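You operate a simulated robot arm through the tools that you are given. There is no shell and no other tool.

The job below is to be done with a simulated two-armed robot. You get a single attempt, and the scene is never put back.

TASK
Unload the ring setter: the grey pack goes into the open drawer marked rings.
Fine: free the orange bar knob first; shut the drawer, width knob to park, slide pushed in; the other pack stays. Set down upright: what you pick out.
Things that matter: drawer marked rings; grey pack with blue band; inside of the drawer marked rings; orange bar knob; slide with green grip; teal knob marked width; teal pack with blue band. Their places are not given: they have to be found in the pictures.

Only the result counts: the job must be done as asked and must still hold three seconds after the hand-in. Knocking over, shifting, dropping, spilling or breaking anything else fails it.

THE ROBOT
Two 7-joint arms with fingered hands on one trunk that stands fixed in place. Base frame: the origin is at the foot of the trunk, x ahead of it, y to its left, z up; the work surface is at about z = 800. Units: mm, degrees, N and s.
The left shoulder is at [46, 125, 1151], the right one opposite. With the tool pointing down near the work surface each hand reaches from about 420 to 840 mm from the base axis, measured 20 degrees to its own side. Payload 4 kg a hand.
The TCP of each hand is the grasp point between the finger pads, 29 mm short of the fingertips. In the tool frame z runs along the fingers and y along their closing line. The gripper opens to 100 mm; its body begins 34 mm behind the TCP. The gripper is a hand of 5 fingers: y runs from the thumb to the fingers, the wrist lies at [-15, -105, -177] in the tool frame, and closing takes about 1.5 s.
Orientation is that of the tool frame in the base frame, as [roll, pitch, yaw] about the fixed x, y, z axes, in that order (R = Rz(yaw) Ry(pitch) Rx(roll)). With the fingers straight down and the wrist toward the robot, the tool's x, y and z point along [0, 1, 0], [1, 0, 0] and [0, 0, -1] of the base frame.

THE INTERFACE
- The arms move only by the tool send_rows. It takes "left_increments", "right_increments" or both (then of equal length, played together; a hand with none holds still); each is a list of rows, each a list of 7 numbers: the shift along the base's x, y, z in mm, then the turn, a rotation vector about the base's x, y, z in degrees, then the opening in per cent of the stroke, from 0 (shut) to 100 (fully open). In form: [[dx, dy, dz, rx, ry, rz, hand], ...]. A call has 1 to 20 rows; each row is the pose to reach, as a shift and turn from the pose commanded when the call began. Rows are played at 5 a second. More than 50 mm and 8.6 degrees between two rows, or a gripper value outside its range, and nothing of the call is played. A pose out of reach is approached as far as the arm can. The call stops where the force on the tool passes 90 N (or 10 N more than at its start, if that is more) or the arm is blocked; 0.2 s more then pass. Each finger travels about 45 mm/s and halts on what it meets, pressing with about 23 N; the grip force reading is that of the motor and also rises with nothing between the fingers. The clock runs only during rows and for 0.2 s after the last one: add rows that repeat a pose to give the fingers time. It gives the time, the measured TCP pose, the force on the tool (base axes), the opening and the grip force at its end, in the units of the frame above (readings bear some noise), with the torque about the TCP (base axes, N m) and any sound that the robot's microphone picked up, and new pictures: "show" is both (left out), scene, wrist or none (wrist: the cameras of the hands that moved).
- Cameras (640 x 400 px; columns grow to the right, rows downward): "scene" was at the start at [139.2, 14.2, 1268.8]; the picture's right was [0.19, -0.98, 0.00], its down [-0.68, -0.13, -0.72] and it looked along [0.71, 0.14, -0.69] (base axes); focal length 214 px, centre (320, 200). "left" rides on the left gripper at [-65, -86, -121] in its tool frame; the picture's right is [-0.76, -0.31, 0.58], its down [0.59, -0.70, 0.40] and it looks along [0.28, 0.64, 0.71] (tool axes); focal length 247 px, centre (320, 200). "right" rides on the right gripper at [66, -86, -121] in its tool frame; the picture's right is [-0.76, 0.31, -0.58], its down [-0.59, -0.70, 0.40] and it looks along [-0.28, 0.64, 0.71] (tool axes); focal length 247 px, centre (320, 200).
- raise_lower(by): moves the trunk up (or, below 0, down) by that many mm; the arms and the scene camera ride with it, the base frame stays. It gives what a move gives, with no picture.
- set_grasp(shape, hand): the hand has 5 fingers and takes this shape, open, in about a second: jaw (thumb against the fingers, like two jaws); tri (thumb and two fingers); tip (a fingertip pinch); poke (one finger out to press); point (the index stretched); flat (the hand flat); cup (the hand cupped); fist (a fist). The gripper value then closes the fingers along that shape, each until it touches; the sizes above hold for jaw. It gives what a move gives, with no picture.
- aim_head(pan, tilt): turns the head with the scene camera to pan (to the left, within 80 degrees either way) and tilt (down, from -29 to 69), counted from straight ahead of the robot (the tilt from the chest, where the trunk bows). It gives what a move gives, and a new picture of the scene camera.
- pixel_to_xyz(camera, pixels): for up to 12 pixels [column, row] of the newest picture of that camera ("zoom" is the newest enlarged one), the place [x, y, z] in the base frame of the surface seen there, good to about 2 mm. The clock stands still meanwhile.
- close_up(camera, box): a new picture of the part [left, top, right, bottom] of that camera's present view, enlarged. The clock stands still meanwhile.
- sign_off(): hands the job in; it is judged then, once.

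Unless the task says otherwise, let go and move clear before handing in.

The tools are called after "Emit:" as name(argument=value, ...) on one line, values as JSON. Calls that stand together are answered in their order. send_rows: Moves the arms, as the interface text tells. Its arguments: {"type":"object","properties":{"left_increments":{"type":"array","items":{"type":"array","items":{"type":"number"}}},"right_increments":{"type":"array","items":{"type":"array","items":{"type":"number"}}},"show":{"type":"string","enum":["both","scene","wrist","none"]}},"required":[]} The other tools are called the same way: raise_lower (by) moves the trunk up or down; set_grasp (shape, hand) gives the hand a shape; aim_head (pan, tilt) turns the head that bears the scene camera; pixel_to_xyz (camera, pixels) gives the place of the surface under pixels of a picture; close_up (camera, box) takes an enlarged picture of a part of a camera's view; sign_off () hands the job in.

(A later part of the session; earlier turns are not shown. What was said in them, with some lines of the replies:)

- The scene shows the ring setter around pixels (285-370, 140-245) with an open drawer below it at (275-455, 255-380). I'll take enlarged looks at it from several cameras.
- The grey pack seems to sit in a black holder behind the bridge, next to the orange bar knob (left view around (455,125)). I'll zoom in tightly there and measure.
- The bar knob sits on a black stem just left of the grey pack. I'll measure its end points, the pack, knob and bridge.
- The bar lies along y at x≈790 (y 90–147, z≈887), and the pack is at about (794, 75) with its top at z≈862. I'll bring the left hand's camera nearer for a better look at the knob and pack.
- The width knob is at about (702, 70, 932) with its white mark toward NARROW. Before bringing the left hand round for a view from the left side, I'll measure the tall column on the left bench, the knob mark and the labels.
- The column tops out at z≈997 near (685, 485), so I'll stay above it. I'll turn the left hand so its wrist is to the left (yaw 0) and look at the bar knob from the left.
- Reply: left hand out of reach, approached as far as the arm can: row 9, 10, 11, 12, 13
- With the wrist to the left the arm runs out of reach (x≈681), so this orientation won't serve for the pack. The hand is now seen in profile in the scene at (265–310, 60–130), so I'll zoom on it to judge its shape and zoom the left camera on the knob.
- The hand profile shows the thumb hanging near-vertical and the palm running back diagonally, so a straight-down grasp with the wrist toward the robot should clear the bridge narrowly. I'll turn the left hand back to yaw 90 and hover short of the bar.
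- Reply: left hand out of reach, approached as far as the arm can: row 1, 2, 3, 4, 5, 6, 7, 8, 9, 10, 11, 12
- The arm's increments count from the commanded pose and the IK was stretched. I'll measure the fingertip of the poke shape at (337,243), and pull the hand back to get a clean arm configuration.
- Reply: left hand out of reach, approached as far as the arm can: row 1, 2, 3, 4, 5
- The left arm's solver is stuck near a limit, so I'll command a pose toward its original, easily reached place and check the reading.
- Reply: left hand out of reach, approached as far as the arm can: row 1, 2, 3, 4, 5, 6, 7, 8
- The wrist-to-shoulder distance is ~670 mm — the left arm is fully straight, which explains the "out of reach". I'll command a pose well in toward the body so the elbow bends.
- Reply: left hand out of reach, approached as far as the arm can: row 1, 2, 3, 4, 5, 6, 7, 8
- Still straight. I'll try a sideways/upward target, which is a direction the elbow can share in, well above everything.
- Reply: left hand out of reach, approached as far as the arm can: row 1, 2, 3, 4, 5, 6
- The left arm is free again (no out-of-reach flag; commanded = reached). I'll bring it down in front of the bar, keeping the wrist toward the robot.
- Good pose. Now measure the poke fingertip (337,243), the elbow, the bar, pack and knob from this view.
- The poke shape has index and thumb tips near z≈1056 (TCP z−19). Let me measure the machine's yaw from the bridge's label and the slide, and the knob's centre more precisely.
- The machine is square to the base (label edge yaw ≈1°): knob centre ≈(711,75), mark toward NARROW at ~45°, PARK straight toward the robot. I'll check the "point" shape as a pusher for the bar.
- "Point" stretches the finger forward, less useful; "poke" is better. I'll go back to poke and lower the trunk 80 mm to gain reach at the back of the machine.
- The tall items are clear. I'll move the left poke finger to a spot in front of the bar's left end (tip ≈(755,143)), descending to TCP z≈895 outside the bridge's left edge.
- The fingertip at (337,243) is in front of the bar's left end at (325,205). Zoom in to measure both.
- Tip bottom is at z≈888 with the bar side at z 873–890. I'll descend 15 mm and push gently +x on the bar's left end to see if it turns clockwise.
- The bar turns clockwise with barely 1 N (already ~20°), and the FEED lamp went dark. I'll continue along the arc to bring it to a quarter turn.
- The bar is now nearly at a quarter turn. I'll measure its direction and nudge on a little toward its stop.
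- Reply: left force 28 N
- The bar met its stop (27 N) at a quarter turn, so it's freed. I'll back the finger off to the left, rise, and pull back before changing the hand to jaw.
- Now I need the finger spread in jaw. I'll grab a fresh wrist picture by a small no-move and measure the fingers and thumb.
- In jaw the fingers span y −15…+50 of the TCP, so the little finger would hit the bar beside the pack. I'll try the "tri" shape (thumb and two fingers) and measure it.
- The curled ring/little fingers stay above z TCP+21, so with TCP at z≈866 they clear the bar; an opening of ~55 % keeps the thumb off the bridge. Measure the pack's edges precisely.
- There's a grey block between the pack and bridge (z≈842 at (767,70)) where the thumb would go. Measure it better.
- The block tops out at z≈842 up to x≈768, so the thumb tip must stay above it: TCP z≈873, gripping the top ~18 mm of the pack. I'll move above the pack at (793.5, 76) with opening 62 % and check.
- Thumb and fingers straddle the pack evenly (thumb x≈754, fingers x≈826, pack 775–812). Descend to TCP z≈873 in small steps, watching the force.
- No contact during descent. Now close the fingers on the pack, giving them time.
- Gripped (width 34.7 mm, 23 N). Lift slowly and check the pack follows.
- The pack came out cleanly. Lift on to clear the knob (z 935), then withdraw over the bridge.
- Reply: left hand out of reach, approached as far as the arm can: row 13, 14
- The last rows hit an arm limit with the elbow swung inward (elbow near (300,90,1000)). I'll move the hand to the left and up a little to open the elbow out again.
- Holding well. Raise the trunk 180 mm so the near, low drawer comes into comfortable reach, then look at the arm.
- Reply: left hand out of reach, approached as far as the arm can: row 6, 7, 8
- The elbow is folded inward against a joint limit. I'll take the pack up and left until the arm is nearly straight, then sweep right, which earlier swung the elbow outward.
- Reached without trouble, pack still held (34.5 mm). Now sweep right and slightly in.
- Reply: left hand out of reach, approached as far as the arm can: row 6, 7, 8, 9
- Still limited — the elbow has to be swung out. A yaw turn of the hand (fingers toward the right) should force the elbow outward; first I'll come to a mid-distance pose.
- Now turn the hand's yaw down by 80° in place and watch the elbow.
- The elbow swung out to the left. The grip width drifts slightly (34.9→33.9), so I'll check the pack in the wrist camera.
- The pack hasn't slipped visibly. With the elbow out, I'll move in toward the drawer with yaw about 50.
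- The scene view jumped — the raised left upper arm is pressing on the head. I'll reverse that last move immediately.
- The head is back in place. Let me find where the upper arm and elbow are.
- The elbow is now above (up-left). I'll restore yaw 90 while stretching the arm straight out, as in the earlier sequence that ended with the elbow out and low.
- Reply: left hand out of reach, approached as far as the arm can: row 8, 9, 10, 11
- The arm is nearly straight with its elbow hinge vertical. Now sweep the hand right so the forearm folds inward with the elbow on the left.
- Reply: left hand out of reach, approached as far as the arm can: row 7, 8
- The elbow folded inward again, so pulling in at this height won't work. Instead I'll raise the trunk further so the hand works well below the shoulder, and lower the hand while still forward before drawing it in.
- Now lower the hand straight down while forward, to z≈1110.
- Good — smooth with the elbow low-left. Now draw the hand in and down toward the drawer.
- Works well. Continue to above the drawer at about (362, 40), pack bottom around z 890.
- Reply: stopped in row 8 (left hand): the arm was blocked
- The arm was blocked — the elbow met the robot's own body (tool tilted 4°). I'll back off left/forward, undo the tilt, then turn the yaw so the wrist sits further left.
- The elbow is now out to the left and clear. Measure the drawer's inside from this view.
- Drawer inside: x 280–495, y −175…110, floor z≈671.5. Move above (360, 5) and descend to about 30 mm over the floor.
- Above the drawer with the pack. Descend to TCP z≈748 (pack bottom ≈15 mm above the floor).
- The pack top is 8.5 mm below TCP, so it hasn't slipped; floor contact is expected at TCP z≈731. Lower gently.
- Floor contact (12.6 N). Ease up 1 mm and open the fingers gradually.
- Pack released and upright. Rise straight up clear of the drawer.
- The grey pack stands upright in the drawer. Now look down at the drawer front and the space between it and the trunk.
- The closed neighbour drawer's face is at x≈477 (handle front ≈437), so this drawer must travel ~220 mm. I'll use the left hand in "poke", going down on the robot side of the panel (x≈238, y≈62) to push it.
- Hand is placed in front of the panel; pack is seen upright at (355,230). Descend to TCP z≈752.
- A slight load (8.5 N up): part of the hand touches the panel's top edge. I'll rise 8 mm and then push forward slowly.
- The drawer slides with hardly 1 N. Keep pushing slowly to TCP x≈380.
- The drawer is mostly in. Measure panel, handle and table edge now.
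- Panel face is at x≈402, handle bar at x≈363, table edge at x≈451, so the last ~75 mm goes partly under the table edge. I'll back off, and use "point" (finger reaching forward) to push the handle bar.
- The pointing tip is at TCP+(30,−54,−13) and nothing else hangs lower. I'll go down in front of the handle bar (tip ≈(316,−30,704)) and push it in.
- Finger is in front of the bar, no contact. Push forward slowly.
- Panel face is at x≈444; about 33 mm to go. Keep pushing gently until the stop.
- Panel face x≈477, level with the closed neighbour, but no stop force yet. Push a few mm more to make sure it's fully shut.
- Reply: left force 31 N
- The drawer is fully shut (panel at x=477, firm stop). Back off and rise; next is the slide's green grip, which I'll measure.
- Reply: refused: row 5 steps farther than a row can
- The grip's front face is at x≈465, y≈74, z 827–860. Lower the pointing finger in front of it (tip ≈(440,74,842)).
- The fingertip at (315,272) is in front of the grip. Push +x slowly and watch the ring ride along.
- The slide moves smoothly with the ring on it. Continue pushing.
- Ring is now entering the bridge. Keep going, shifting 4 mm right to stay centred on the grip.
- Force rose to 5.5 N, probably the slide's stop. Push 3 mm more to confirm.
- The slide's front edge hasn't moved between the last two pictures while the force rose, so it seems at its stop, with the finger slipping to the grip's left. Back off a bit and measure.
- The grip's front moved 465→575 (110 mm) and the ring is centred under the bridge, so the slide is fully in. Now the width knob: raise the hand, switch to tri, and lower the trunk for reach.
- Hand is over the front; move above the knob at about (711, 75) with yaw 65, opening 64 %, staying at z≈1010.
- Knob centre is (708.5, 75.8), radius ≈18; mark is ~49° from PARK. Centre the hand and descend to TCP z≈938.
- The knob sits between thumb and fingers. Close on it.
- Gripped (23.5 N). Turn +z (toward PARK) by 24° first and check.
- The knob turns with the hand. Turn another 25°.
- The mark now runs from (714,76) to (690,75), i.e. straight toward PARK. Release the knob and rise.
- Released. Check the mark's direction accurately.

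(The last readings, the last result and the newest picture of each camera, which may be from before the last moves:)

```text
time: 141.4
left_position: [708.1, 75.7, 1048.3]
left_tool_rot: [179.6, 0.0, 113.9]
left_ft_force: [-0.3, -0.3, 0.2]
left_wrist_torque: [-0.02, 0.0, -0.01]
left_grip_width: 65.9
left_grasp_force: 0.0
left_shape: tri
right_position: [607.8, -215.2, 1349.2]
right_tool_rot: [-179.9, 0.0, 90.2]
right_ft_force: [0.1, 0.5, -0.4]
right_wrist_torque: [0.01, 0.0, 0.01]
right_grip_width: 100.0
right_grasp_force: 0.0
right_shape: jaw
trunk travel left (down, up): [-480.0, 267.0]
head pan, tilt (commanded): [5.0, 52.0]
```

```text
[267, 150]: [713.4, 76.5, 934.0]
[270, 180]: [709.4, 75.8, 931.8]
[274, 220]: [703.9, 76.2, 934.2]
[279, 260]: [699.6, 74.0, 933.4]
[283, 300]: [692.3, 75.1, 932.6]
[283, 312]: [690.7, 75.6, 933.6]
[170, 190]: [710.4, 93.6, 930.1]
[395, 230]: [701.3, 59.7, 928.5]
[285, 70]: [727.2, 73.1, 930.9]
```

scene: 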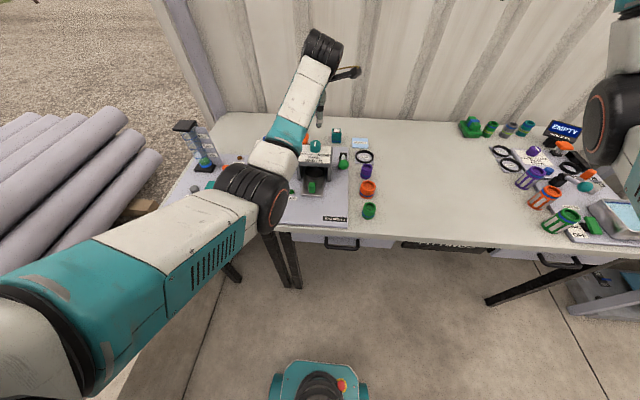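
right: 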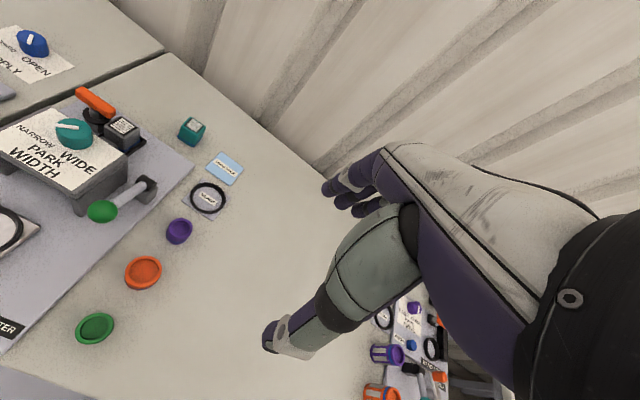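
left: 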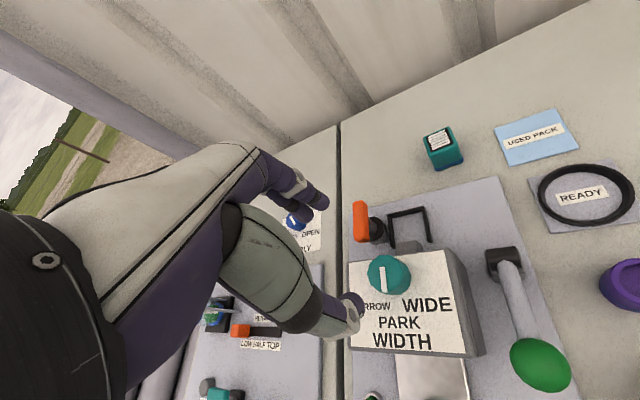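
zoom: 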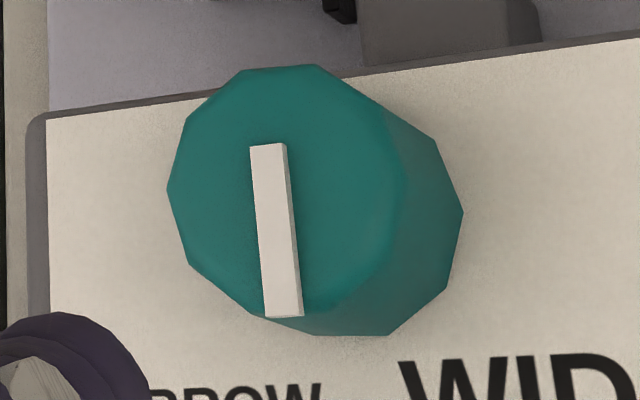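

The mark points within ~2° of straight toward PARK. Withdraw the left hand up and back, then check everything.

Emit:
send_rows(left_increments=[[0, 5, 25, 0, 0, -4, 66], [-5, 15, 55, 0, 0, -8, 66], [-15, 30, 85, 0, 0, -12, 66], [-25, 50, 110, 0, 0, -16, 66], [-35, 75, 130, 0, 0, -20, 66], [-45, 100, 145, 0, 0, -24, 66], [-50, 125, 155, 0, 0, -24, 66], [-50, 150, 160, 0, 0, -24, 66], [-50, 150, 160, 0, 0, -24, 66]])

Emit:
aim_head(pan=0, tilt=50)

Emit:
close_up(camera="scene", box=[240, 90, 420, 260])

```text
time: 143.4
left_position: [658.8, 225.1, 1209.0]
left_tool_rot: [179.7, 0.1, 89.9]
left_ft_force: [0.7, -0.4, 0.3]
left_wrist_torque: [0.01, 0.02, 0.01]
left_grip_width: 65.9
left_grasp_force: 0.0
left_shape: tri
right_position: [607.9, -215.9, 1349.6]
right_tool_rot: [-180.0, 0.0, 90.1]
right_ft_force: [0.0, -1.3, -0.5]
right_wrist_torque: [0.04, 0.03, 0.0]
right_grip_width: 99.9
right_grasp_force: 0.0
right_shape: jaw
trunk travel left (down, up): [-480.0, 267.0]
head pan, tilt (commanded): [5.0, 52.0]
```

scene: 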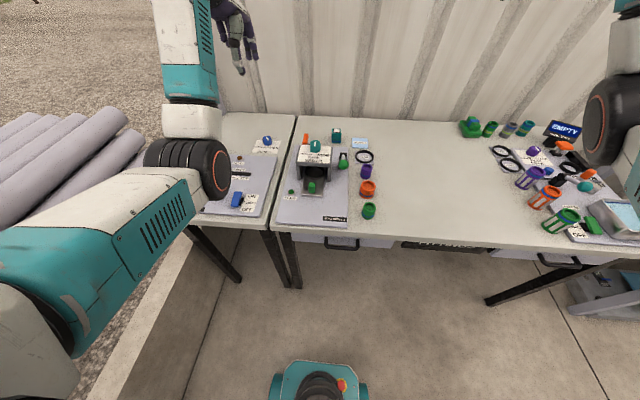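
left: 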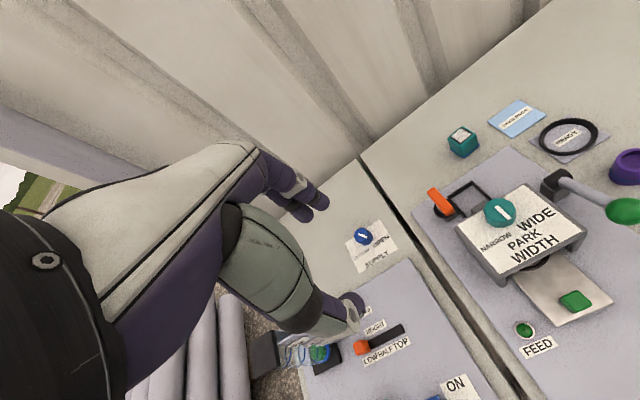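

```text
time: 144.1
left_position: [657.1, 226.0, 1209.2]
left_tool_rot: [179.7, 0.1, 89.8]
left_ft_force: [0.2, 0.5, -0.4]
left_wrist_torque: [0.0, -0.03, 0.0]
left_grip_width: 65.9
left_grasp_force: 0.0
left_shape: tri
right_position: [606.4, -215.0, 1350.2]
right_tool_rot: [180.0, 0.1, 90.1]
right_ft_force: [0.2, 0.7, 0.2]
right_wrist_torque: [-0.02, 0.0, -0.03]
right_grip_width: 99.7
right_grasp_force: 0.1
right_shape: jaw
trunk travel left (down, up): [-480.0, 267.0]
head pan, tilt (commanded): [0.0, 50.0]
```

scene: 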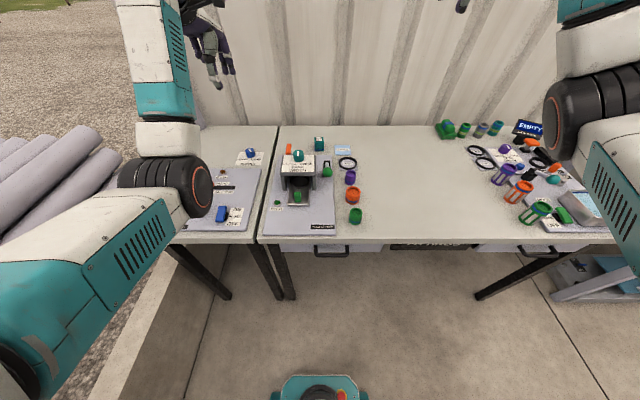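

```text
2.35 times, centred on (330, 175) of scene
```

zoom: 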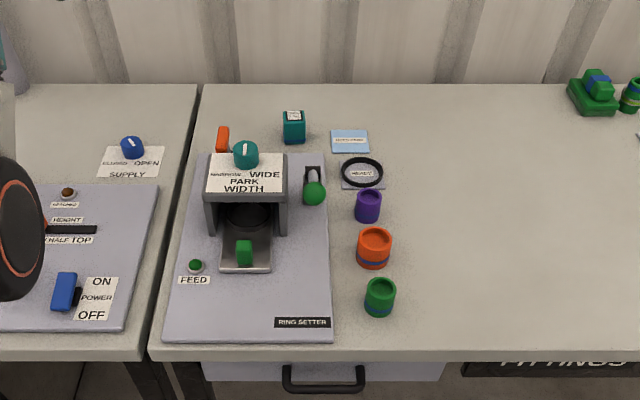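

Everything looks in place: bar along x, knob at PARK, slide in, drawer shut, teal pack untouched. Final numeric check of these.

Emit:
close_up(camera="left", box=[410, 110, 620, 350])

Emit:
pixel_to_xyz(camera="left", pixels=[[505, 206], [494, 219], [435, 195], [445, 212], [578, 305], [572, 292], [462, 135], [525, 330]])

Emit:
pixel_to_xyz(camera="scene", pixels=[[300, 247], [360, 247], [330, 256], [318, 145], [319, 140], [297, 197]])

```text
1.67 times, centred on (515, 230) of left
```

zoom: 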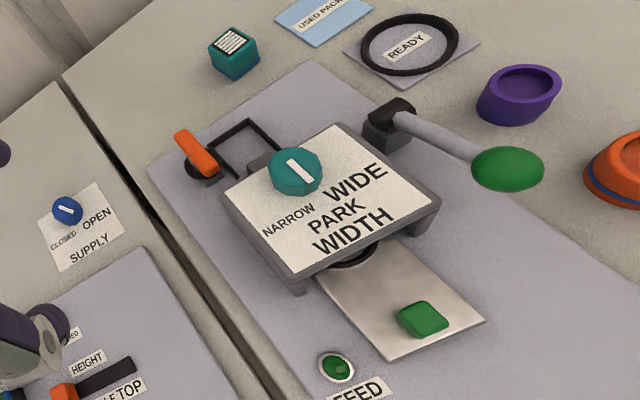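

```text
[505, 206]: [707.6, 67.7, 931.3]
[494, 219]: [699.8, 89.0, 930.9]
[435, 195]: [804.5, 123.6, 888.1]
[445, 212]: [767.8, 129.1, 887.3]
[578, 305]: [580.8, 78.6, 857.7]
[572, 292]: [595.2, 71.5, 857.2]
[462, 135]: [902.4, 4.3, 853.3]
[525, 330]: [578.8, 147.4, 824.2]
```

```text
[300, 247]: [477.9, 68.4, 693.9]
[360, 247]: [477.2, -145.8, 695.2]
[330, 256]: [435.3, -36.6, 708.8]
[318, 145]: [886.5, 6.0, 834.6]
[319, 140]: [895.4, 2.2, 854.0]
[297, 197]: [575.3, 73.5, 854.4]
```

Emit:
close_up(camera="left", box=[415, 170, 535, 250])

Emit:
pixel_to_xyz(camera="zoom", pixels=[[85, 100], [115, 135], [150, 170], [180, 205], [75, 115], [155, 205], [405, 195], [420, 215], [440, 235], [455, 250]])

```text
5.00 times, centred on (475, 210) of left
```

zoom: 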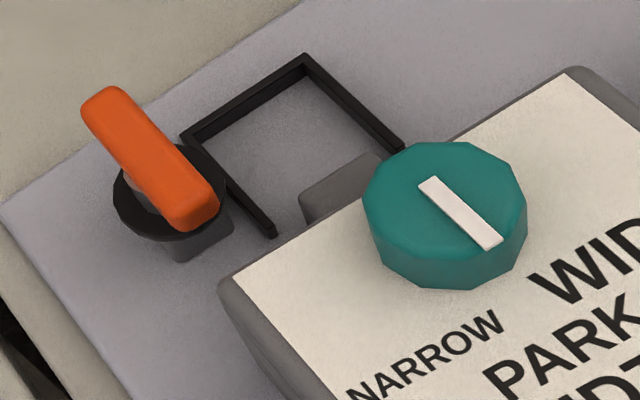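

```text
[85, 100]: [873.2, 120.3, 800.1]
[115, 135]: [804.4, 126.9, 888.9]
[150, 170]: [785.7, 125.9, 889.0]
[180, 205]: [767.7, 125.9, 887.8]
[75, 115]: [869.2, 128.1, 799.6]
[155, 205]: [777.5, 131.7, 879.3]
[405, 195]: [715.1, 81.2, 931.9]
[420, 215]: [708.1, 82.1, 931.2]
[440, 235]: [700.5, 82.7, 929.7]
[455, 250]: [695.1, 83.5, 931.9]
```

Emit:
pixel_to_xyz(camera="zoom", pixels=[[430, 186], [445, 200], [460, 213], [475, 227], [490, 241], [130, 130], [110, 108], [195, 205], [540, 375]])

```text
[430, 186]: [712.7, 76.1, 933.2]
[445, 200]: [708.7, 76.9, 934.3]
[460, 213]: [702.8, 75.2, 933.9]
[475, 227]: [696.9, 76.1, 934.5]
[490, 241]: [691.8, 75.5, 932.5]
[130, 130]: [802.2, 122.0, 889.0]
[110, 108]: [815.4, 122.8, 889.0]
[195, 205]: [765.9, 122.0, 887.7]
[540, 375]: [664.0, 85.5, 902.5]
```

All checks agree: the bar lies along x at its stop, the width mark points straight at PARK, and the slide is in (grip face x≈575). The drawer is shut (face x≈477), the teal pack is untouched, and both hands are clear and empty. Handing in.

Emit:
sign_off()

```text
The job is handed in.
```

The ring setter is unloaded and the job is handed in. The judge's result hasn't been reported back to me.

- **Orange bar knob:** I turned it a quarter turn clockwise to its stop before touching the pack. Its FEED lamp went dark as it turned.
- **Grey pack:** I lifted it out and set it upright on the floor of the rings drawer. I saw it standing there before closing the drawer, but can't see inside now. The drawer went in slowly, with only light force until its stop.
- **Rings drawer:** It is pushed fully shut against its stop. Its face sits level with the closed drawer next to it.
- **Slide with green grip:** It went in about 110 mm until it would go no further. The ring moved with it and now sits under the bridge.
- **Width knob:** The mark points at PARK, within about 2 degrees.
- **Teal pack:** I did not touch it, and it looked unmoved in the last pictures.

Partway through, the left arm briefly pressed against the robot's own head. Later the left arm was blocked once, most likely by its own body. I backed off both times and the grip on the pack held.
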